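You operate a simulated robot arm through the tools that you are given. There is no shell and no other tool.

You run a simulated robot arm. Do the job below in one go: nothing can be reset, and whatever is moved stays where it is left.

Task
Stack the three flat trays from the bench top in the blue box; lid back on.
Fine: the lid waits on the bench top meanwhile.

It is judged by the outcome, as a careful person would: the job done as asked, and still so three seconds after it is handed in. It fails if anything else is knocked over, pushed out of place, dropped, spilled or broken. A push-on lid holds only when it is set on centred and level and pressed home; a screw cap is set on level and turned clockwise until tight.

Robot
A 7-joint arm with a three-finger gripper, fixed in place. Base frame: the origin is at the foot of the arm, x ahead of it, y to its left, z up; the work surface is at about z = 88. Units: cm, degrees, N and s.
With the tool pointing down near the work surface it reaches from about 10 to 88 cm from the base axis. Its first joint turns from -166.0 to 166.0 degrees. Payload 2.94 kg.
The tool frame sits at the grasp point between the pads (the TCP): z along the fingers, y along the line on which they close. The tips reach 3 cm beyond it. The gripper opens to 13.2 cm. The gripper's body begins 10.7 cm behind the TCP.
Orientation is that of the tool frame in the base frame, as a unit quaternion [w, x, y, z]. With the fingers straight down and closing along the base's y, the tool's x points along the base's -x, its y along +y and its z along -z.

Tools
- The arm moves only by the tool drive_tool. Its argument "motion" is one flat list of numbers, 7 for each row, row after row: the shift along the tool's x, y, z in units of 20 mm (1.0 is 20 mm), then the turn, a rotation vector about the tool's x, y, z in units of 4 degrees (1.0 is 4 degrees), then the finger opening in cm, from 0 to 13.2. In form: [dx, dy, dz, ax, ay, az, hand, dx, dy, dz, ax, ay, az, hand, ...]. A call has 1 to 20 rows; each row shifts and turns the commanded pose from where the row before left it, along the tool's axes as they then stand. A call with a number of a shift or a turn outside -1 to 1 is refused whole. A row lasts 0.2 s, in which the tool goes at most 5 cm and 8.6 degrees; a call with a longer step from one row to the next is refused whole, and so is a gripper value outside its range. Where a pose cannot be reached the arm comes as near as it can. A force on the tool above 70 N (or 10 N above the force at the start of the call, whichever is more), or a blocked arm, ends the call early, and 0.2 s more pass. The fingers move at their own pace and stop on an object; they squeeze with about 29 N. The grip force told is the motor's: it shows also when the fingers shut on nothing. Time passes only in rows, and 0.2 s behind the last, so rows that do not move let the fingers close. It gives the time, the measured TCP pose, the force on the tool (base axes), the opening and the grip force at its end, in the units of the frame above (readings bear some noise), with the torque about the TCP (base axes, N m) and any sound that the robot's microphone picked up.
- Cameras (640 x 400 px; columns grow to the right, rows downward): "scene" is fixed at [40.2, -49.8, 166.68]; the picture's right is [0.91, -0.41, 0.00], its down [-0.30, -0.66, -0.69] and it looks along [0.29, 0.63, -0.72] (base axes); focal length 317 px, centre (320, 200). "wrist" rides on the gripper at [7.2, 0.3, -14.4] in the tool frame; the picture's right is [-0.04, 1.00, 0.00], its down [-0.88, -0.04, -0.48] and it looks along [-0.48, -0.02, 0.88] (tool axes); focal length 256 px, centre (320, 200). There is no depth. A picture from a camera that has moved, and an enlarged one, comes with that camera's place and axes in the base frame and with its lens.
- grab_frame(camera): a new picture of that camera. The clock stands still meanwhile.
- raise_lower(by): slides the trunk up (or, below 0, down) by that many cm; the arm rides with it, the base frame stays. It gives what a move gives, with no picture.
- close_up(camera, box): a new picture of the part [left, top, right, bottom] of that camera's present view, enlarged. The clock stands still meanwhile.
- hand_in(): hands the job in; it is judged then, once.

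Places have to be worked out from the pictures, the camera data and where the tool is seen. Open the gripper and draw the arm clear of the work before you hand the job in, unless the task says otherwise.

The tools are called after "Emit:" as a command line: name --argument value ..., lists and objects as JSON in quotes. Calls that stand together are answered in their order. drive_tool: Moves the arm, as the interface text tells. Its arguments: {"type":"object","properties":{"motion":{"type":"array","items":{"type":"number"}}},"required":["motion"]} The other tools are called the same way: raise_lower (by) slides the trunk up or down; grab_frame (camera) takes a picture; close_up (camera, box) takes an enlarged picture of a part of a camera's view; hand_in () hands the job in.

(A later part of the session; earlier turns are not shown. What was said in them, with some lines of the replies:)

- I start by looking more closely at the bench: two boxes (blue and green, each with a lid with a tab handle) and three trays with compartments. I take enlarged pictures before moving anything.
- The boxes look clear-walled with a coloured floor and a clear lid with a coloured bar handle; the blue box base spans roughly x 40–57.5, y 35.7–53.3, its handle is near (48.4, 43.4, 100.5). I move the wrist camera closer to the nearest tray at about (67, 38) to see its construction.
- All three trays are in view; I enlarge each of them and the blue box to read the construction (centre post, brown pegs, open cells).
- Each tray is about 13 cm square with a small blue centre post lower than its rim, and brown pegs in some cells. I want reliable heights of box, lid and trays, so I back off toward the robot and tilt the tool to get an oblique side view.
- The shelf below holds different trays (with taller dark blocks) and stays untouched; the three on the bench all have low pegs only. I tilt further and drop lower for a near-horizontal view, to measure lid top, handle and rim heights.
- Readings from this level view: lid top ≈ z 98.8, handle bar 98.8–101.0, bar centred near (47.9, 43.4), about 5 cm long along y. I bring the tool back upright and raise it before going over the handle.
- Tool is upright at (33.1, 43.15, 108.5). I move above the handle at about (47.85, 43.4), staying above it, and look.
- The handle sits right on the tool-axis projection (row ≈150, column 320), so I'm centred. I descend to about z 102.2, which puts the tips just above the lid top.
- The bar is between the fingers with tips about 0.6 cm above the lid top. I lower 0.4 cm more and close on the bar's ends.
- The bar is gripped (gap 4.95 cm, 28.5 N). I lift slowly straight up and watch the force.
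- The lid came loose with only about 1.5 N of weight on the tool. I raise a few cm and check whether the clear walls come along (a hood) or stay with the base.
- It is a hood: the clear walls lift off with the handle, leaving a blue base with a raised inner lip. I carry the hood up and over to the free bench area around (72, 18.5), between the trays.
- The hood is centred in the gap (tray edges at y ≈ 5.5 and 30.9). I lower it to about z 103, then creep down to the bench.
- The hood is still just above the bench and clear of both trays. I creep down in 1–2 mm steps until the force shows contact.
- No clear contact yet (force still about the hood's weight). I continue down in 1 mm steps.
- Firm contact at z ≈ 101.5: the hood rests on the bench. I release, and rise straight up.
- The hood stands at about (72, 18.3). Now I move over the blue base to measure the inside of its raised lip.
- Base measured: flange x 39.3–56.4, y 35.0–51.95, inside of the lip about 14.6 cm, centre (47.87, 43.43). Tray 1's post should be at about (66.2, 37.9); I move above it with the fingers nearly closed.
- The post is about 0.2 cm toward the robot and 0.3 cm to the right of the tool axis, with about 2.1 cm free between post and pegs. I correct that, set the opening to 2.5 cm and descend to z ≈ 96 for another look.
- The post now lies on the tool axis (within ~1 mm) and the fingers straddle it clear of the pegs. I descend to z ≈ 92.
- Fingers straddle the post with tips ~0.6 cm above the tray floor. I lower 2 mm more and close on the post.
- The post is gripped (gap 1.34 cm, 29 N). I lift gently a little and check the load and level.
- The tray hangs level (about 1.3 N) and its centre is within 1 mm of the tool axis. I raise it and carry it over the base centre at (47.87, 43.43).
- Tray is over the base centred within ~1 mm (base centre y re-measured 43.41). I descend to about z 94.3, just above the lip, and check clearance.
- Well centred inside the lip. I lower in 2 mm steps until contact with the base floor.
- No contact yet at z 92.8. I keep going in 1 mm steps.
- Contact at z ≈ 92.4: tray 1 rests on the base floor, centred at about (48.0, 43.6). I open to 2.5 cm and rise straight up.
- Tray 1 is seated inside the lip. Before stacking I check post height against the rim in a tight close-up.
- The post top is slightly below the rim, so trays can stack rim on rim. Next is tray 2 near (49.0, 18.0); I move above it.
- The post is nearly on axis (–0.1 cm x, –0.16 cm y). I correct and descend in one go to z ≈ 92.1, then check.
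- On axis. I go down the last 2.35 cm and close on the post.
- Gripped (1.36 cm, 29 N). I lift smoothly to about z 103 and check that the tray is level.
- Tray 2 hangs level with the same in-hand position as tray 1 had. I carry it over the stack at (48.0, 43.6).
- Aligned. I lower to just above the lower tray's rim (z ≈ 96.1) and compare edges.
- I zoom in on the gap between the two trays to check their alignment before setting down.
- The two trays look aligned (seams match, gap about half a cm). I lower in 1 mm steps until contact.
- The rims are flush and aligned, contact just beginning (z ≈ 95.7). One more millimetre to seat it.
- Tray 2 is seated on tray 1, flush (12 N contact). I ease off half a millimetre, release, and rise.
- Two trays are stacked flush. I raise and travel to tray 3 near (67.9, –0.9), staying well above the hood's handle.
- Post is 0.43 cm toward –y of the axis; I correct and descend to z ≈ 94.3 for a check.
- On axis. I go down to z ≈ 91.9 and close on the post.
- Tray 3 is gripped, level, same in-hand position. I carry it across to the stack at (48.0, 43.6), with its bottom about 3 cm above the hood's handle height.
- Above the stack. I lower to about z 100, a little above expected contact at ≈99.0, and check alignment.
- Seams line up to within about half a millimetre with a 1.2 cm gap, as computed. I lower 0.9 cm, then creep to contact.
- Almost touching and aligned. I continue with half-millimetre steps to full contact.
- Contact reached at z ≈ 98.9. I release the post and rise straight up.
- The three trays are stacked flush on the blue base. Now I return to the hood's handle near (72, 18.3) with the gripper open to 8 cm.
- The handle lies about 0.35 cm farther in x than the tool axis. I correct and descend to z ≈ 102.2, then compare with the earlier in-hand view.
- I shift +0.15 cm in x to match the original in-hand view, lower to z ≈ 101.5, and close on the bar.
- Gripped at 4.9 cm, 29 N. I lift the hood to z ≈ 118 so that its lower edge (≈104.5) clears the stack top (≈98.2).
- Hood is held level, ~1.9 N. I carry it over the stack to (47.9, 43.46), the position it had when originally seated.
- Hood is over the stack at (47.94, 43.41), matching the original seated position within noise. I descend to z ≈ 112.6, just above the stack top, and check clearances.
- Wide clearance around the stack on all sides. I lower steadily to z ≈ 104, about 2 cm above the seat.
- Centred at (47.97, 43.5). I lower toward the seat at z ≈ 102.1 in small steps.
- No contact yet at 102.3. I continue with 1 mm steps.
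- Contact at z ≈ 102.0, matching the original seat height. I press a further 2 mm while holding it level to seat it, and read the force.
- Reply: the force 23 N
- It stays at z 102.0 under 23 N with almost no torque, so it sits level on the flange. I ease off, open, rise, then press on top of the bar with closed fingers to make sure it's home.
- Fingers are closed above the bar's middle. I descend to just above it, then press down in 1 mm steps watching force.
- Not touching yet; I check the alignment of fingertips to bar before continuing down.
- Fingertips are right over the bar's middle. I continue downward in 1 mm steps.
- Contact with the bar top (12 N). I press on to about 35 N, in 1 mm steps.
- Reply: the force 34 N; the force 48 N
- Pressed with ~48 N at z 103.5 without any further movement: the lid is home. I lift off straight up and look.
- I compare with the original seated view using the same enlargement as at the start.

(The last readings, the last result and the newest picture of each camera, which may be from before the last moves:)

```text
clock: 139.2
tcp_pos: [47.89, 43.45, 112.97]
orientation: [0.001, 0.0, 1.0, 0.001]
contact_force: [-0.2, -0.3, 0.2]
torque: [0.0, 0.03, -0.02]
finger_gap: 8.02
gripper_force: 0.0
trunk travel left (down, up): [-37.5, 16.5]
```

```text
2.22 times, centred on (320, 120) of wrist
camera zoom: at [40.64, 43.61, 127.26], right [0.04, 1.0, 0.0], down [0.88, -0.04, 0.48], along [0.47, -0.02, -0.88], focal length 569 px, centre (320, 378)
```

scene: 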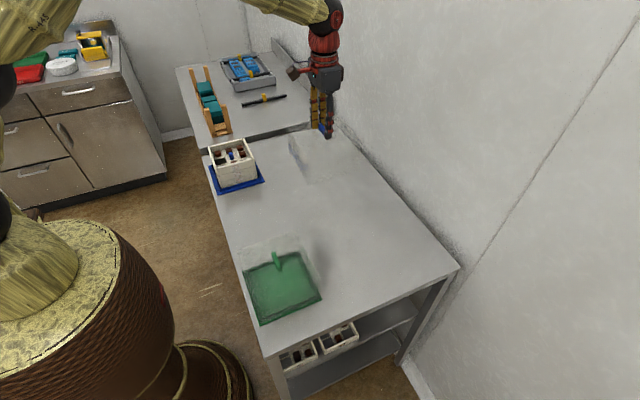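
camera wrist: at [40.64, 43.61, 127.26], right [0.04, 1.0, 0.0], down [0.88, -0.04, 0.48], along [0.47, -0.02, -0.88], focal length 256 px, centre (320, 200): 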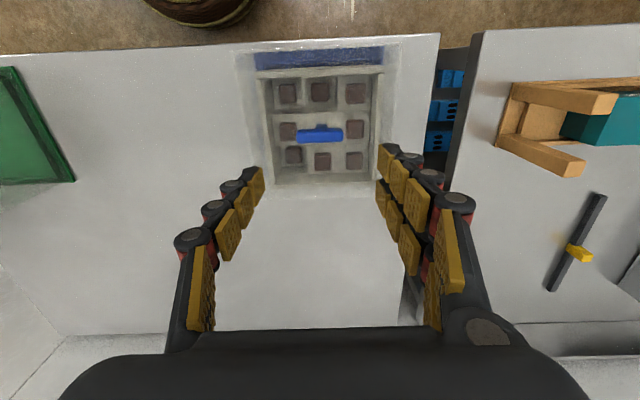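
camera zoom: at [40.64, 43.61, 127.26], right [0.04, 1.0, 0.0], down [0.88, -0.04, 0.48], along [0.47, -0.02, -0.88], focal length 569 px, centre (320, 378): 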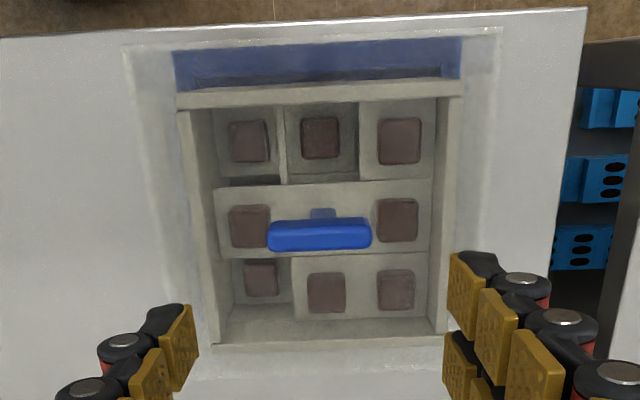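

Compared with before pressing, the handle seems to have shifted about 0.3 cm toward –x. I inspect from the side at the same low pose I used at the start, to check level and centring.

Emit:
drive_tool --motion '[0.92, 0, 0, 0, 0, 0, 10, 0.92, 0, 0, 0, 0, 0, 12, 0.92, 0, 0, 0, 0, 0, 13.2, 0.92, 0, 0, 0, 0, 0, 13.2, 0.92, 0, 0, 0, 0, 0, 13.2, 0.92, 0, 0, 0, 0, 0, 13.2, 0.92, 0, 0, 0, 0, 0, 13.2, 0.91, -0.1, 0, 0, 0, 0, 13.2, 0, 0, 0, 0, -1, 0, 13.2, 0, 0, 0, 0, -1, 0, 13.2, 0, 0, 0, 0, -1, 0, 13.2, 0, 0, 0, 0, -1, 0, 13.2, 0, 0, 0, 0, -1, 0, 13.2, 0, 0, 0, 0, -1, 0, 13.2, 0, 0, 0, 0, -1, 0, 13.2, 0, 0, 0, 0, -1, 0, 13.2, 0, 0, 0, 0, -1, 0, 13.2, 0, 0, 0, 0, -1, 0, 13.2, 0, 0, 0, 0, -1, 0, 13.2, 0, 0, 0, 0, -1, 0, 13.2]'

Emit:
drive_tool --motion '[0, 0, 0, 0, -1, 0, 13.2, 0, 0, 0, 0, -1, 0, 13.2, 0, 0, 0, 0, -1, 0, 13.2, 0.895, 0, 0.516, 0, 0, 0, 13.2, 0.895, 0, 0.516, 0, 0, 0, 13.2, 0.895, 0, 0.516, 0, 0, 0, 13.2, 0.895, 0, 0.516, 0, 0, 0, 13.2, 0.895, 0, 0.516, 0, 0, 0, 13.2, 0.895, 0, 0.516, 0, 0, 0, 13.2, 0.895, 0, 0.516, 0, 0, 0, 13.2, 0, 0, 0, 0, 0, 0, 13.2]'

Emit:
grab_frame --camera "wrist"

Emit:
close_up --camera "wrist" --box '[200, 100, 440, 250]'

Emit:
close_up --camera "wrist" --box '[200, 40, 440, 130]'

```text
clock: 143.4
tcp_pos: [33.15, 43.21, 112.62]
orientation: [0.407, 0.001, 0.913, 0.0]
contact_force: [0.7, 0.2, -0.3]
torque: [0.03, -0.03, -0.01]
finger_gap: 13.19
gripper_force: 0.1
trunk travel left (down, up): [-37.5, 16.5]
```

```text
clock: 145.8
tcp_pos: [33.09, 43.13, 98.22]
orientation: [0.5, 0.0, 0.866, -0.001]
contact_force: [-0.7, -0.6, 0.2]
torque: [0.02, -0.04, 0.03]
finger_gap: 13.21
gripper_force: 0.0
trunk travel left (down, up): [-37.5, 16.5]
```

```text
taken
camera wrist: at [17.02, 43.43, 99.24], right [0.02, 1.0, 0.04], down [0.03, -0.04, 1.0], along [1.0, -0.02, -0.03], focal length 256 px, centre (320, 200)
```

wrist: 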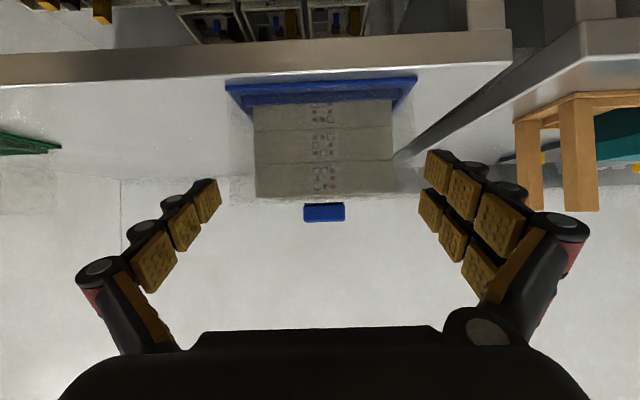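

```text
2.67 times, centred on (320, 175) of wrist
camera zoom: at [17.02, 43.43, 99.24], right [0.02, 1.0, 0.04], down [0.03, -0.04, 1.0], along [1.0, -0.02, -0.03], focal length 683 px, centre (320, 267)
```

zoom: 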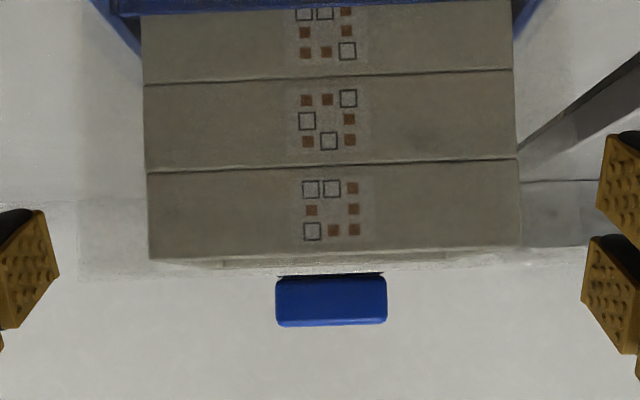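

```text
2.67 times, centred on (320, 85) of wrist
camera zoom: at [17.02, 43.43, 99.24], right [0.02, 1.0, 0.04], down [0.03, -0.04, 1.0], along [1.0, -0.02, -0.03], focal length 683 px, centre (320, 507)
```

zoom: 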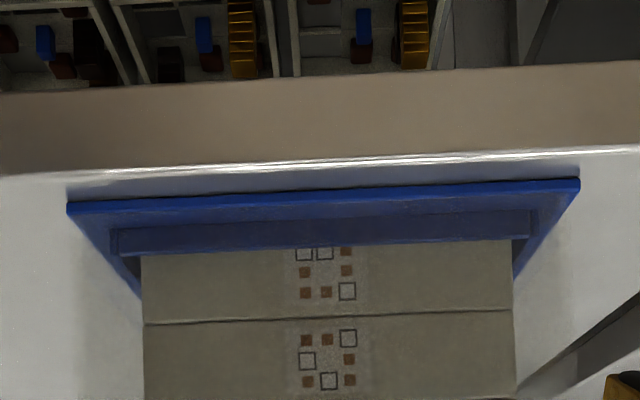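

The hood looks level, but the handle is about 0.3 cm off toward –x and 0.2 cm toward –y from where it originally sat. I return upright above the handle to measure this properly from the same hover pose as at the start.

Emit:
drive_tool --motion '[-0.895, 0, -0.516, 0, 0, 0, 13.2, -0.895, 0, -0.516, 0, 0, 0, 12, -0.895, 0, -0.516, 0, 0, 0, 10, -0.895, 0, -0.516, 0, 0, 0, 8, -0.895, 0, -0.516, 0, 0, 0, 8, -0.895, 0, -0.516, 0, 0, 0, 8, -0.895, 0, -0.516, 0, 0, 0, 8, 0, 0, 0, 0, 1, 0, 8, 0, 0, 0, 0, 1, 0, 8, 0, 0, 0, 0, 1, 0, 8, 0, 0, 0, 0, 1, 0, 8, 0, 0, 0, 0, 1, 0, 8, 0, 0, 0, 0, 1, 0, 8, 0, 0, 0, 0, 1, 0, 8, 0, 0, 0, 0, 1, 0, 8, 0, 0, 0, 0, 1, 0, 8, 0, 0, 0, 0, 1, 0, 8, 0, 0, 0, 0, 1, 0, 8, 0, 0, 0, 0, 1, 0, 8, 0, 0, 0, 0, 1, 0, 8]'

Emit:
drive_tool --motion '[0, 0, 0, 0, 1, 0, 8, 0, 0, 0, 0, 1, 0, 8, -0.92, 0, 0, 0, 0, 0, 8, -0.92, 0, 0, 0, 0, 0, 8, -0.92, 0, 0, 0, 0, 0, 8, -0.92, 0, 0, 0, 0, 0, 8, -0.92, 0, 0, 0, 0, 0, 8, -0.92, 0, 0, 0, 0, 0, 8, -0.92, 0, 0, 0, 0, 0, 8, -0.92, 0.1, 0, 0, 0, 0, 8, 0, 0, 0.9, 0, 0, 0, 8, 0, 0, 0.9, 0, 0, 0, 8, 0, 0, 0.3, 0, 0, 0, 8, 0, 0, 0, 0, 0, 0, 8]'

Emit:
close_up --camera "wrist" --box '[200, 80, 440, 230]'

Emit:
grab_frame --camera "wrist"

```text
clock: 150.0
tcp_pos: [33.1, 43.19, 112.92]
orientation: [0.068, 0.0, 0.998, 0.0]
contact_force: [0.0, -0.6, -0.2]
torque: [-0.03, 0.03, 0.0]
finger_gap: 8.03
gripper_force: 0.0
trunk travel left (down, up): [-37.5, 16.5]
```

```text
clock: 153.0
tcp_pos: [47.87, 43.48, 108.49]
orientation: [0.0, 0.0, 1.0, 0.0]
contact_force: [-0.7, 0.4, 0.3]
torque: [0.0, 0.0, 0.0]
finger_gap: 8.03
gripper_force: 0.1
trunk travel left (down, up): [-37.5, 16.5]
```

```text
2.67 times, centred on (320, 155) of wrist
camera zoom: at [40.62, 43.65, 123.01], right [0.04, 1.0, 0.0], down [0.88, -0.04, 0.48], along [0.47, -0.02, -0.88], focal length 683 px, centre (320, 320)
```

zoom: 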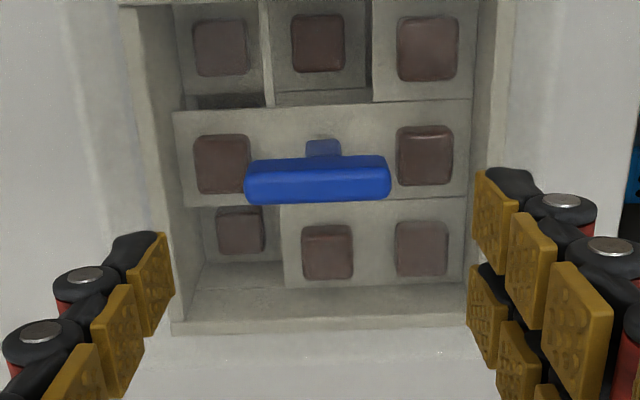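

```text
taken
camera wrist: at [40.62, 43.65, 123.01], right [0.04, 1.0, 0.0], down [0.88, -0.04, 0.48], along [0.47, -0.02, -0.88], focal length 256 px, centre (320, 200)
```

wrist: 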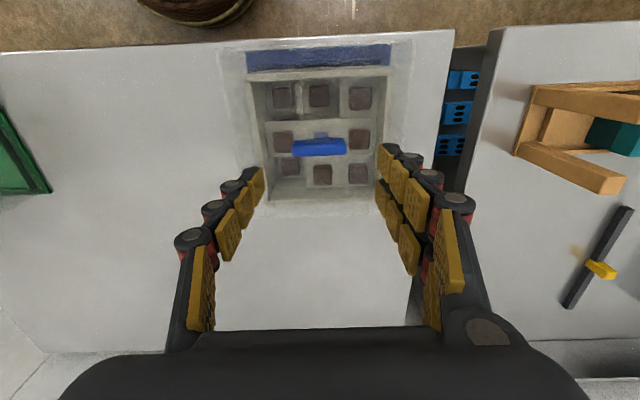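

I take an enlarged view including base edge and handle in the same frame, so the hood's centring relative to the base can be computed without pose noise.

Emit:
close_up --camera "wrist" --box '[220, 30, 420, 155]'

Emit:
close_up --camera "scene" --box '[200, 165, 280, 205]'

Emit:
close_up --camera "scene" --box '[205, 135, 265, 165]'

```text
3.20 times, centred on (320, 92) of wrist
camera zoom: at [40.62, 43.65, 123.01], right [0.04, 1.0, 0.0], down [0.88, -0.04, 0.48], along [0.47, -0.02, -0.88], focal length 819 px, centre (320, 544)
```

zoom: 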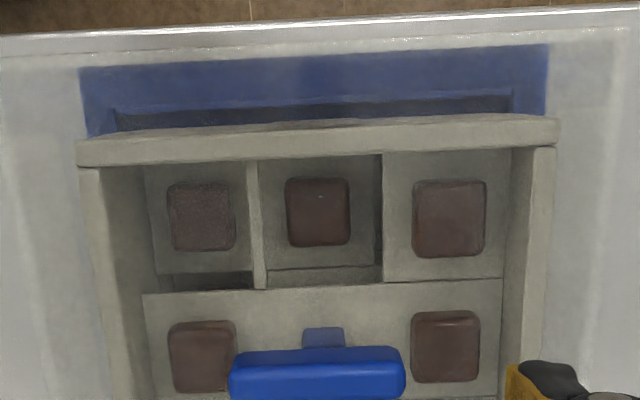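

```text
8.00 times, centred on (240, 185) of scene
camera zoom: at [40.2, -49.8, 166.68], right [0.91, -0.41, 0.0], down [-0.3, -0.66, -0.69], along [0.29, 0.63, -0.72], focal length 2534 px, centre (960, 320)
```

zoom: 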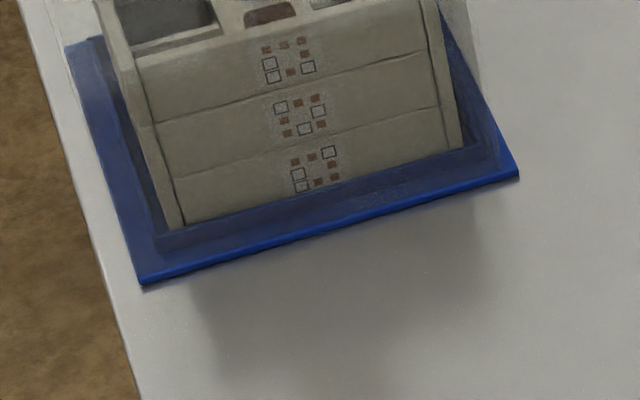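

```text
10.67 times, centred on (235, 150) of scene
camera zoom: at [40.2, -49.8, 166.68], right [0.91, -0.41, 0.0], down [-0.3, -0.66, -0.69], along [0.29, 0.63, -0.72], focal length 3379 px, centre (1227, 733)
```

zoom: 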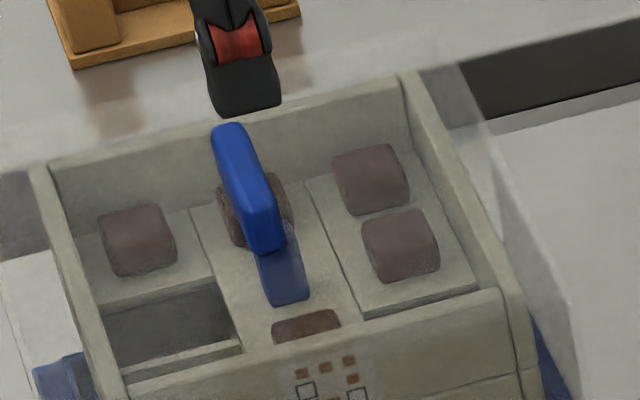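

Relative to the original view, the pressing slid the hood about 0.35 cm toward –x. I'll regrip the bar, recentre the hood and press it home while gripped so it cannot slide; first I align over the bar and descend.

Emit:
drive_tool --motion '[0.175, 0, 0, 0, 0, 0, 8, 0, 0, 0.8, 0, 0, 0, 8, 0, 0, 0.8, 0, 0, 0, 8, 0, 0, 0.8, 0, 0, 0, 8, 0, 0, 0.5, 0, 0, 0, 8, 0, 0, 0.3, 0, 0, 0, 8, 0, 0, 0, 0, 0, 0, 8]'

Emit:
close_up --camera "wrist" --box '[260, 140, 380, 215]'

```text
clock: 154.6
tcp_pos: [47.46, 43.44, 102.15]
orientation: [0.0, 0.0, 1.0, 0.0]
contact_force: [0.1, -0.5, -0.1]
torque: [0.0, -0.02, 0.01]
finger_gap: 8.02
gripper_force: 0.1
trunk travel left (down, up): [-37.5, 16.5]
```

```text
5.33 times, centred on (320, 178) of wrist
camera zoom: at [40.23, 43.61, 116.56], right [0.04, 1.0, 0.0], down [0.88, -0.04, 0.48], along [0.48, -0.02, -0.88], focal length 1365 px, centre (320, 320)
```

zoom: 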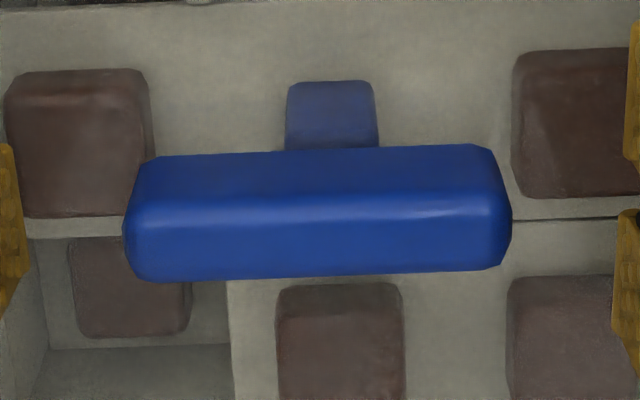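

The bar is 0.17 cm ahead of the standard in-hand position. I adjust, lower 1 mm and close on it.

Emit:
drive_tool --motion '[-0.085, 0, 0.05, 0, 0, 0, 8, 0, 0, 0, 0, 0, 0, 8, 0, 0, 0, 0, 0, 0, 6, 0, 0, 0, 0, 0, 0, 4, 0, 0, 0, 0, 0, 0, 3, 0, 0, 0, 0, 0, 0, 3, 0, 0, 0, 0, 0, 0, 3]'

Emit:
close_up --camera "wrist" --box '[260, 140, 380, 215]'

Emit:
close_up --camera "scene" --box '[200, 135, 280, 205]'

```text
clock: 156.2
tcp_pos: [47.6, 43.41, 102.08]
orientation: [0.0, 0.0, 1.0, -0.001]
contact_force: [-0.4, 0.2, 0.4]
torque: [-0.07, 0.06, 0.02]
finger_gap: 4.93
gripper_force: 29.3
trunk travel left (down, up): [-37.5, 16.5]
```

```text
5.33 times, centred on (320, 178) of wrist
camera zoom: at [40.42, 43.63, 116.5], right [0.04, 1.0, 0.0], down [0.88, -0.04, 0.48], along [0.48, -0.02, -0.88], focal length 1365 px, centre (320, 320)
```

zoom: 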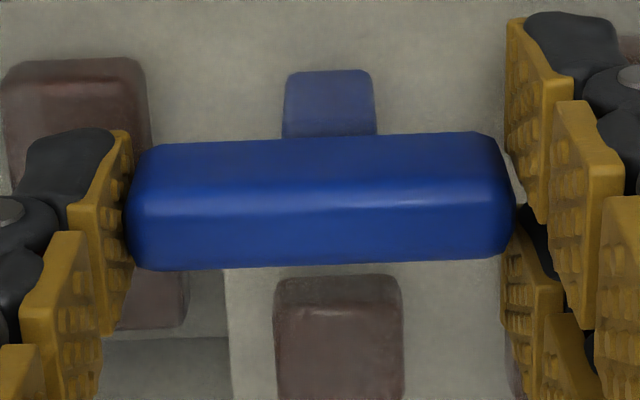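

```text
5.71 times, centred on (240, 170) of scene
camera zoom: at [40.2, -49.8, 166.68], right [0.91, -0.41, 0.0], down [-0.3, -0.66, -0.69], along [0.29, 0.63, -0.72], focal length 1810 px, centre (777, 371)
```

zoom: 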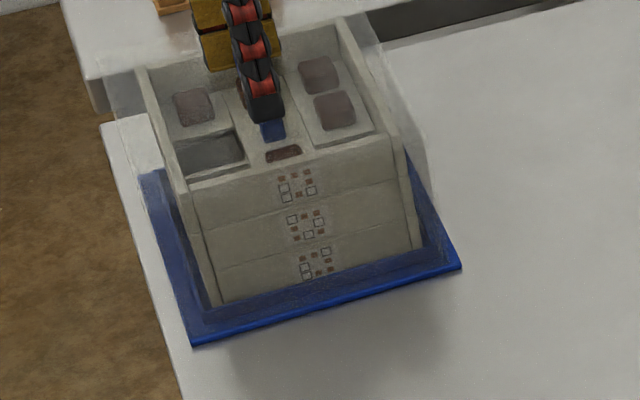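

Gripped again with nearly the standard in-hand position; the TCP is at x ≈ 47.6, versus 47.9–48.0 when properly centred. I lift 4 mm (watching force), move +0.38 cm in x, and lower again.

Emit:
drive_tool --motion '[0, 0, -0.05, 0, 0, 0, 3, 0, 0, -0.05, 0, 0, 0, 3, 0, 0, -0.1, 0, 0, 0, 3, 0, 0, 0, 0, 0, 0, 3]'

Emit:
drive_tool --motion '[-0.095, 0.01, 0, 0, 0, 0, 3, -0.095, 0.01, 0, 0, 0, 0, 3, 0, 0, 0, 0, 0, 0, 3, 0, 0, 0, 0, 0, 0, 3]'

Emit:
drive_tool --motion '[0, 0, 0, 0, 0, 0, 3]'

Emit:
drive_tool --motion '[0, 0, 0, 0, 0, 0, 3]'

```text
clock: 157.2
tcp_pos: [47.69, 43.46, 102.48]
orientation: [0.0, 0.0, 1.0, 0.001]
contact_force: [0.1, 0.5, -2.0]
torque: [0.01, -0.02, 0.0]
finger_gap: 4.94
gripper_force: 29.1
trunk travel left (down, up): [-37.5, 16.5]
```

```text
clock: 158.2
tcp_pos: [48.07, 43.51, 102.44]
orientation: [0.0, 0.0, 1.0, 0.0]
contact_force: [-0.1, 0.3, -2.1]
torque: [0.05, -0.04, 0.02]
finger_gap: 4.95
gripper_force: 29.0
trunk travel left (down, up): [-37.5, 16.5]
```

```text
clock: 158.6
tcp_pos: [48.06, 43.5, 102.45]
orientation: [-0.001, 0.001, 1.0, 0.0]
contact_force: [-1.0, 0.6, -1.5]
torque: [-0.02, -0.01, 0.01]
finger_gap: 4.95
gripper_force: 28.9
trunk travel left (down, up): [-37.5, 16.5]
```

```text
clock: 159.0
tcp_pos: [48.04, 43.42, 102.57]
orientation: [0.0, 0.0, 1.0, -0.001]
contact_force: [-0.1, -0.2, -0.9]
torque: [-0.01, -0.01, 0.03]
finger_gap: 4.91
gripper_force: 28.7
trunk travel left (down, up): [-37.5, 16.5]
```

The hood lifts freely (≈2 N) and is now at x ≈ 48.05, matching the original handle location after in-hand correction. I lower to contact.

Emit:
drive_tool --motion '[0, 0, 0.05, 0, 0, 0, 3, 0, 0, 0.05, 0, 0, 0, 3, 0, 0, 0.05, 0, 0, 0, 3, 0, 0, 0, 0, 0, 0, 3]'

Emit:
drive_tool --motion '[0, 0, 0.05, 0, 0, 0, 3, 0, 0, 0.05, 0, 0, 0, 3, 0, 0, 0, 0, 0, 0, 3]'

Emit:
drive_tool --motion '[0, 0, 0.05, 0, 0, 0, 3, 0, 0, 0, 0, 0, 0, 3]'

```text
clock: 160.0
tcp_pos: [48.1, 43.48, 102.18]
orientation: [0.0, -0.001, 1.0, 0.0]
contact_force: [-0.1, 0.2, -0.9]
torque: [0.02, 0.0, 0.01]
finger_gap: 4.92
gripper_force: 29.1
trunk travel left (down, up): [-37.5, 16.5]
```

```text
clock: 160.8
tcp_pos: [48.01, 43.55, 102.07]
orientation: [0.001, 0.0, 1.0, 0.0]
contact_force: [-0.2, -1.3, 9.1]
torque: [-0.22, 0.66, 0.0]
finger_gap: 4.95
gripper_force: 29.1
trunk travel left (down, up): [-37.5, 16.5]
```

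```text
clock: 161.4
tcp_pos: [48.12, 43.41, 102.15]
orientation: [0.0, -0.001, 1.0, 0.001]
contact_force: [0.2, -2.2, 20.4]
torque: [-0.05, 0.43, 0.03]
finger_gap: 4.93
gripper_force: 28.8
trunk travel left (down, up): [-37.5, 16.5]
```

Contact with 20 N and nearly no torque. I press further, still gripped, toward 40 N.

Emit:
drive_tool --motion '[0, 0, 0.05, 0, 0, 0, 3, 0, 0, 0, 0, 0, 0, 3]'

Emit:
drive_tool --motion '[0, 0, 0.05, 0, 0, 0, 3, 0, 0, 0, 0, 0, 0, 3]'

```text
clock: 162.0
tcp_pos: [48.19, 43.44, 101.86]
orientation: [0.001, 0.0, 1.0, 0.001]
contact_force: [2.9, 0.8, 23.1]
torque: [0.02, -0.12, -0.01]
finger_gap: 4.97
gripper_force: 29.1
trunk travel left (down, up): [-37.5, 16.5]
```

```text
clock: 162.6
tcp_pos: [48.03, 43.47, 101.82]
orientation: [0.001, 0.0, 1.0, 0.001]
contact_force: [3.4, 2.5, 22.7]
torque: [0.06, -0.16, -0.02]
finger_gap: 4.95
gripper_force: 28.9
trunk travel left (down, up): [-37.5, 16.5]
```

The force levels off at ~23 N because the pads start to slip down the bar. Continuing a little will bring the fingertips onto the lid top itself, giving a firm symmetric press while the bar stays held.

Emit:
drive_tool --motion '[0, 0, 0.05, 0, 0, 0, 3, 0, 0, 0.05, 0, 0, 0, 3, 0, 0, 0, 0, 0, 0, 3]'

Emit:
drive_tool --motion '[0, 0, 0.05, 0, 0, 0, 3, 0, 0, 0, 0, 0, 0, 3]'

```text
clock: 163.4
tcp_pos: [48.03, 43.37, 101.72]
orientation: [0.002, 0.0, 1.0, 0.002]
contact_force: [1.7, 1.8, 36.6]
torque: [-0.06, 0.31, 0.0]
finger_gap: 4.93
gripper_force: 28.8
trunk travel left (down, up): [-37.5, 16.5]
```

```text
clock: 164.0
tcp_pos: [48.0, 43.49, 101.86]
orientation: [0.002, 0.0, 1.0, 0.002]
contact_force: [3.8, 1.8, 46.8]
torque: [-0.22, 0.32, -0.04]
finger_gap: 4.93
gripper_force: 28.9
trunk travel left (down, up): [-37.5, 16.5]
```

Pressed to ~47 N with the hood held at (48.0, 43.5). I ease the load off in small steps before opening.

Emit:
drive_tool --motion '[0, 0, -0.05, 0, 0, 0, 3, 0, 0, -0.05, 0, 0, 0, 3, 0, 0, -0.05, 0, 0, 0, 3, 0, 0, 0, 0, 0, 0, 3]'

Emit:
drive_tool --motion '[0, 0, -0.03, 0, 0, 0, 3, 0, 0, 0, 0, 0, 0, 3]'

```text
clock: 165.0
tcp_pos: [47.85, 43.43, 101.75]
orientation: [0.001, 0.0, 1.0, 0.001]
contact_force: [4.9, 5.6, 28.3]
torque: [0.59, -0.73, -0.02]
finger_gap: 4.88
gripper_force: 28.8
trunk travel left (down, up): [-37.5, 16.5]
```

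```text
clock: 165.6
tcp_pos: [48.02, 43.45, 101.71]
orientation: [0.0, -0.001, 1.0, -0.001]
contact_force: [4.7, 5.7, 22.6]
torque: [0.67, -0.57, -0.02]
finger_gap: 4.95
gripper_force: 28.8
trunk travel left (down, up): [-37.5, 16.5]
```

Still 23 N down; I keep easing in small steps.

Emit:
drive_tool --motion '[0, 0, -0.05, 0, 0, 0, 3, 0, 0, 0, 0, 0, 0, 3]'

Emit:
drive_tool --motion '[0, 0, -0.05, 0, 0, 0, 3, 0, 0, 0, 0, 0, 0, 3]'

```text
clock: 166.2
tcp_pos: [47.91, 43.27, 101.67]
orientation: [-0.002, 0.0, 1.0, -0.001]
contact_force: [3.8, 2.9, 14.1]
torque: [0.61, -0.69, 0.06]
finger_gap: 4.92
gripper_force: 29.3
trunk travel left (down, up): [-37.5, 16.5]
```

```text
clock: 166.8
tcp_pos: [47.98, 43.28, 101.78]
orientation: [-0.001, 0.0, 1.0, -0.002]
contact_force: [-0.3, 0.9, 1.5]
torque: [0.47, -0.3, 0.15]
finger_gap: 4.95
gripper_force: 29.1
trunk travel left (down, up): [-37.5, 16.5]
```

Load is off (1.5 N). I open the fingers and rise straight up.

Emit:
drive_tool --motion '[0, 0, 0, 0, 0, 0, 5.5, 0, 0, 0, 0, 0, 0, 6.5, 0, 0, -0.02, 0, 0, 0, 8, 0, 0, 0, 0, 0, 0, 8, 0, 0, -0.2, 0, 0, 0, 8, 0, 0, -0.6, 0, 0, 0, 8, 0, 0, -1, 0, 0, 0, 8, 0, 0, -1, 0, 0, 0, 8, 0, 0, -0.5, 0, 0, 0, 8, 0, 0, 0, 0, 0, 0, 8]'

Emit:
close_up --camera "scene" --box '[200, 135, 280, 205]'

Emit:
close_up --camera "wrist" --box '[200, 80, 440, 230]'

Emit:
close_up --camera "scene" --box '[205, 135, 265, 165]'

```text
clock: 169.0
tcp_pos: [48.21, 43.36, 108.63]
orientation: [-0.001, 0.0, 1.0, 0.001]
contact_force: [-0.2, 0.1, -0.8]
torque: [-0.02, -0.03, 0.0]
finger_gap: 8.0
gripper_force: 0.0
trunk travel left (down, up): [-37.5, 16.5]
```

```text
5.71 times, centred on (240, 170) of scene
camera zoom: at [40.2, -49.8, 166.68], right [0.91, -0.41, 0.0], down [-0.3, -0.66, -0.69], along [0.29, 0.63, -0.72], focal length 1810 px, centre (777, 371)
```

zoom: 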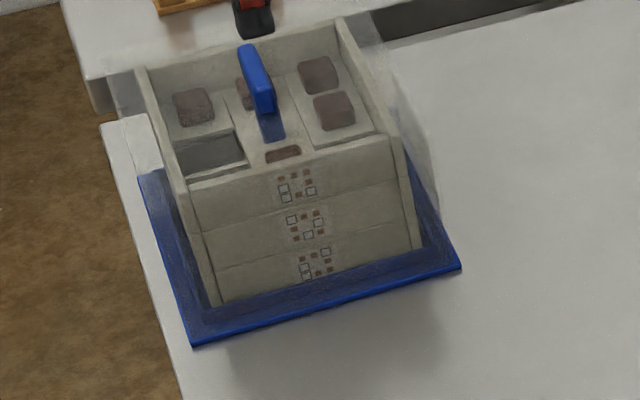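

```text
2.67 times, centred on (320, 155) of wrist
camera zoom: at [40.87, 43.67, 123.05], right [0.04, 1.0, 0.0], down [0.88, -0.04, 0.48], along [0.48, -0.02, -0.88], focal length 683 px, centre (320, 320)
```

zoom: 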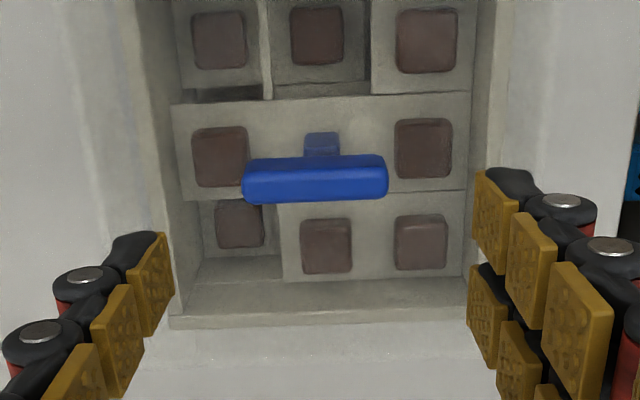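

```text
10.67 times, centred on (235, 150) of scene
camera zoom: at [40.2, -49.8, 166.68], right [0.91, -0.41, 0.0], down [-0.3, -0.66, -0.69], along [0.29, 0.63, -0.72], focal length 3379 px, centre (1227, 733)
```

zoom: 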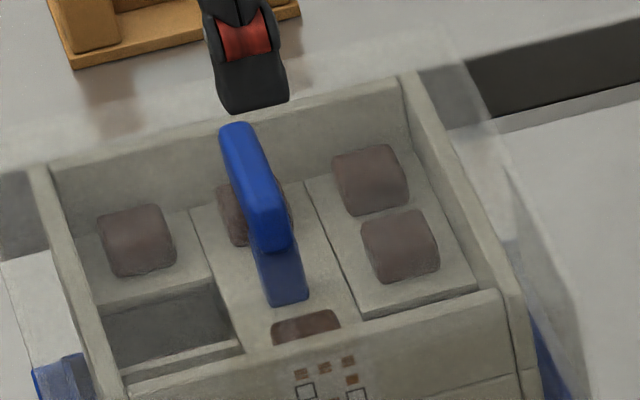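

The handle now projects to within ~1 mm of its original place, and trays and base are unchanged. I retreat toward the robot and take one more low side view to confirm the hood is level and down.

Emit:
drive_tool --motion '[0, 0, -1, 0, 0, 0, 8, 0, 0, -1, 0, 0, 0, 10, 0.92, 0, 0, 0, 0, 0, 12, 0.92, 0, 0, 0, 0, 0, 13.2, 0.92, 0, 0, 0, 0, 0, 13.2, 0.92, 0, 0, 0, 0, 0, 13.2, 0.92, 0, 0, 0, 0, 0, 13.2, 0.92, 0, 0, 0, 0, 0, 13.2, 0.92, 0, 0, 0, 0, 0, 13.2, 0.96, -0.05, 0, 0, 0, 0, 13.2, 0, 0, 0, 0, -1, 0, 13.2, 0, 0, 0, 0, -1, 0, 13.2, 0, 0, 0, 0, -1, 0, 13.2, 0, 0, 0, 0, -1, 0, 13.2, 0, 0, 0, 0, -1, 0, 13.2, 0, 0, 0, 0, -1, 0, 13.2, 0, 0, 0, 0, -1, 0, 13.2, 0, 0, 0, 0, -1, 0, 13.2, 0, 0, 0, 0, -1, 0, 13.2, 0, 0, 0, 0, -1, 0, 13.2]'

Emit:
drive_tool --motion '[0, 0, 0, 0, -1, 0, 13.2, 0, 0, 0, 0, -1, 0, 13.2, 0, 0, 0, 0, -1, 0, 13.2, 0, 0, 0, 0, -1, 0, 13.2, 0, 0, 0, 0, -1, 0, 13.2, 0.875, 0, 0.505, 0, 0, 0, 13.2, 0.875, 0, 0.505, 0, 0, 0, 13.2, 0.875, 0, 0.505, 0, 0, 0, 13.2, 0.875, 0, 0.505, 0, 0, 0, 13.2, 0.875, 0, 0.505, 0, 0, 0, 13.2, 0.875, 0, 0.505, 0, 0, 0, 13.2, 0.875, 0, 0.505, 0, 0, 0, 13.2, 0, 0, 0, 0, 0, 0, 13.2]'

Emit:
grab_frame --camera "wrist"

Emit:
close_up --camera "wrist" --box '[200, 100, 440, 250]'

Emit:
close_up --camera "wrist" --box '[200, 60, 440, 150]'

```text
clock: 173.2
tcp_pos: [33.25, 43.28, 112.53]
orientation: [0.343, 0.0, 0.939, 0.0]
contact_force: [-0.5, 0.6, -0.3]
torque: [-0.04, -0.03, 0.0]
finger_gap: 13.2
gripper_force: 0.0
trunk travel left (down, up): [-37.5, 16.5]
```

```text
clock: 176.0
tcp_pos: [33.3, 43.37, 98.4]
orientation: [0.501, 0.0, 0.866, 0.0]
contact_force: [-0.3, -0.5, 0.3]
torque: [0.04, -0.04, -0.01]
finger_gap: 13.2
gripper_force: 0.1
trunk travel left (down, up): [-37.5, 16.5]
```

```text
taken
camera wrist: at [17.07, 43.51, 99.38], right [0.02, 1.0, 0.04], down [0.03, -0.04, 1.0], along [1.0, -0.02, -0.03], focal length 256 px, centre (320, 200)
```

wrist: 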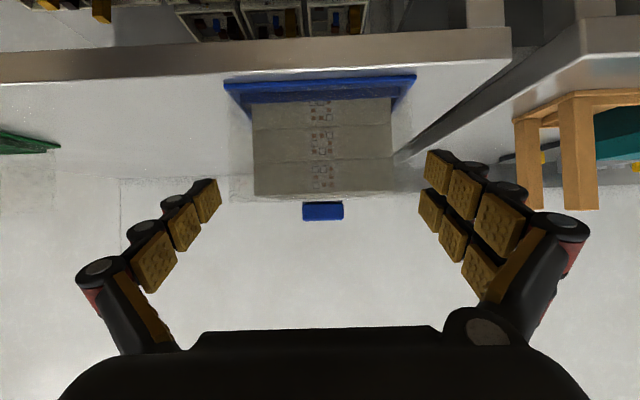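

```text
2.67 times, centred on (320, 175) of wrist
camera zoom: at [17.07, 43.51, 99.38], right [0.02, 1.0, 0.04], down [0.03, -0.04, 1.0], along [1.0, -0.02, -0.03], focal length 683 px, centre (320, 267)
```

zoom: 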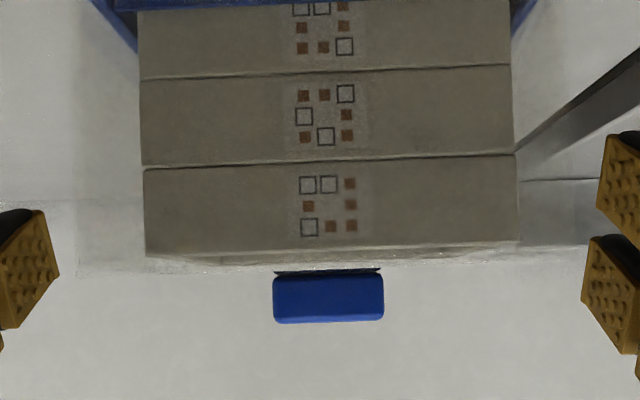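

```text
2.67 times, centred on (320, 105) of wrist
camera zoom: at [17.07, 43.51, 99.38], right [0.02, 1.0, 0.04], down [0.03, -0.04, 1.0], along [1.0, -0.02, -0.03], focal length 683 px, centre (320, 453)
```

zoom: 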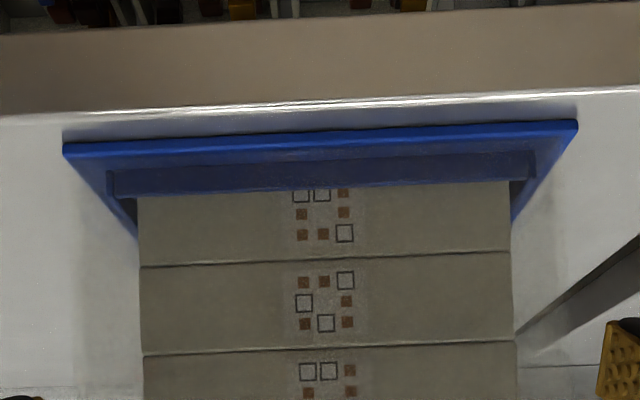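

The hood is level (edges parallel to the tray lines), at its original height, and centred within about 2 mm. I now draw the arm up and clear, back upright with the gripper open.

Emit:
drive_tool --motion '[-0.875, 0, -0.505, 0, 0, 0, 13.2, -0.875, 0, -0.505, 0, 0, 0, 13.2, -0.875, 0, -0.505, 0, 0, 0, 13.2, -0.875, 0, -0.505, 0, 0, 0, 13.2, -0.875, 0, -0.505, 0, 0, 0, 13.2, -0.875, 0, -0.505, 0, 0, 0, 13.2, -0.875, 0, -0.505, 0, 0, 0, 13.2, -0.875, 0, -0.505, 0, 0, 0, 13.2, -0.875, 0, -0.505, 0, 0, 0, 13.2, -0.875, 0, -0.505, 0, 0, 0, 13.2, -0.875, 0, -0.505, 0, 0, 0, 13.2, -0.875, 0, -0.505, 0, 0, 0, 13.2, 0, 0, 0, 0, 1, 0, 13.2, 0, 0, 0, 0, 1, 0, 13.2, 0, 0, 0, 0, 1, 0, 13.2, 0, 0, 0, 0, 1, 0, 13.2, 0, 0, 0, 0, 1, 0, 13.2, 0, 0, 0, 0, 1, 0, 13.2, 0, 0, 0, 0, 1, 0, 13.2, 0, 0, 0, 0, 1, 0, 13.2]'

Emit:
drive_tool --motion '[0, 0, 0, 0, 1, 0, 13.2, 0, 0, 0, 0, 1, 0, 13.2, 0, 0, 0, 0, 1, 0, 13.2, 0, 0, 0, 0, 1, 0, 13.2, 0, 0, 0, 0, 1, 0, 13.2, 0, 0, 0, 0, 1, 0, 13.2, 0, 0, 0, 0, 1, 0, 13.2, 0, -0.9, 0, 0, 0, 0, 13.2, 0, -0.9, 0, 0, 0, 0, 13.2, 0, -0.9, 0, 0, 0, 0, 13.2, 0, -0.9, 0, 0, 0, 0, 13.2, 0, -0.9, 0, 0, 0, 0, 13.2, 0, 0, 0, 0, 0, 0, 13.2]'

Emit:
grab_frame --camera "scene"

Emit:
grab_frame --camera "wrist"

Emit:
close_up --camera "scene" --box '[200, 135, 280, 205]'

```text
clock: 180.2
tcp_pos: [33.33, 43.41, 122.68]
orientation: [0.242, 0.0, 0.97, 0.001]
contact_force: [0.9, 0.2, 0.4]
torque: [0.03, 0.01, 0.02]
finger_gap: 13.19
gripper_force: 0.1
trunk travel left (down, up): [-37.5, 16.5]
```

```text
clock: 183.0
tcp_pos: [33.17, 34.48, 122.58]
orientation: [-0.001, 0.0, 1.0, -0.001]
contact_force: [0.3, 0.0, -0.4]
torque: [0.02, 0.04, 0.01]
finger_gap: 13.21
gripper_force: 0.1
trunk travel left (down, up): [-37.5, 16.5]
```

```text
taken
```

scene: 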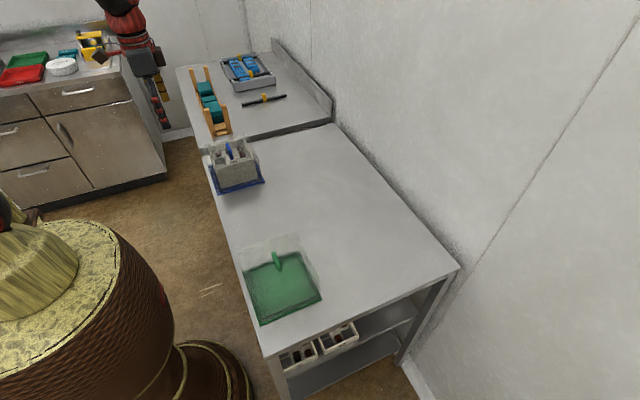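

```text
taken
camera wrist: at [25.91, 34.72, 137.02], right [0.04, 1.0, 0.0], down [0.88, -0.04, 0.48], along [0.48, -0.02, -0.88], focal length 256 px, centre (320, 200)
```

wrist: 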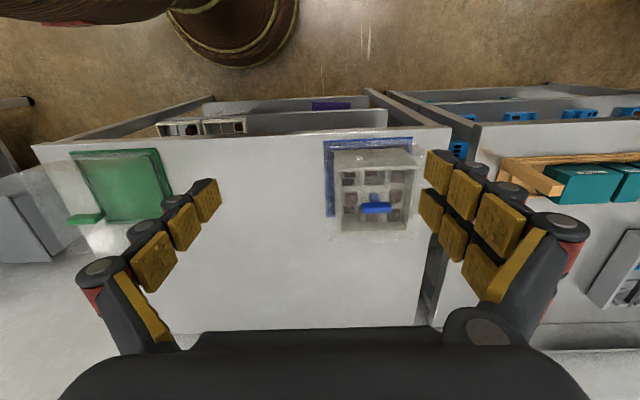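

```text
5.71 times, centred on (240, 170) of scene
camera zoom: at [40.2, -49.8, 166.68], right [0.91, -0.41, 0.0], down [-0.3, -0.66, -0.69], along [0.29, 0.63, -0.72], focal length 1810 px, centre (777, 371)
```

zoom: 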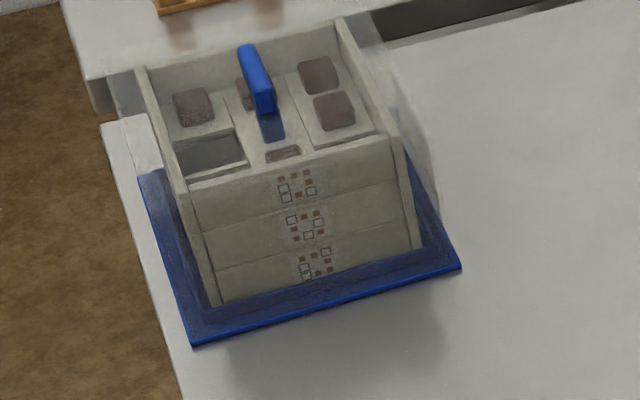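

All three bench trays are stacked on the blue base, with the clear lid back on, level and pressed down. The green box and the shelf trays haven't been touched, and the arm is clear with the gripper open. I hand the job in.

Emit:
hand_in

```text
The job is handed in.
```

The three flat trays from the bench top are stacked in the blue box, and the lid is back on. I've handed the job in; I don't have the verdict yet.

- **Trays:** they are stacked rim on rim, centred inside the raised lip of the blue base.
- **Lid:** it turned out to be a clear hood that lifts off the base, so it waited on the free part of the bench while I stacked. My first press slid it about 0.35 cm out of place. I gripped it again, recentred it and pressed it down with about 47 N. In a side view it is level, at its original height and within about 2 mm of its original position. I heard no click when pressing, and it had lifted off with almost no force when I first opened the box.
- **Everything else:** the green box and the trays on the shelf below were not touched. The arm is drawn clear with the gripper open.
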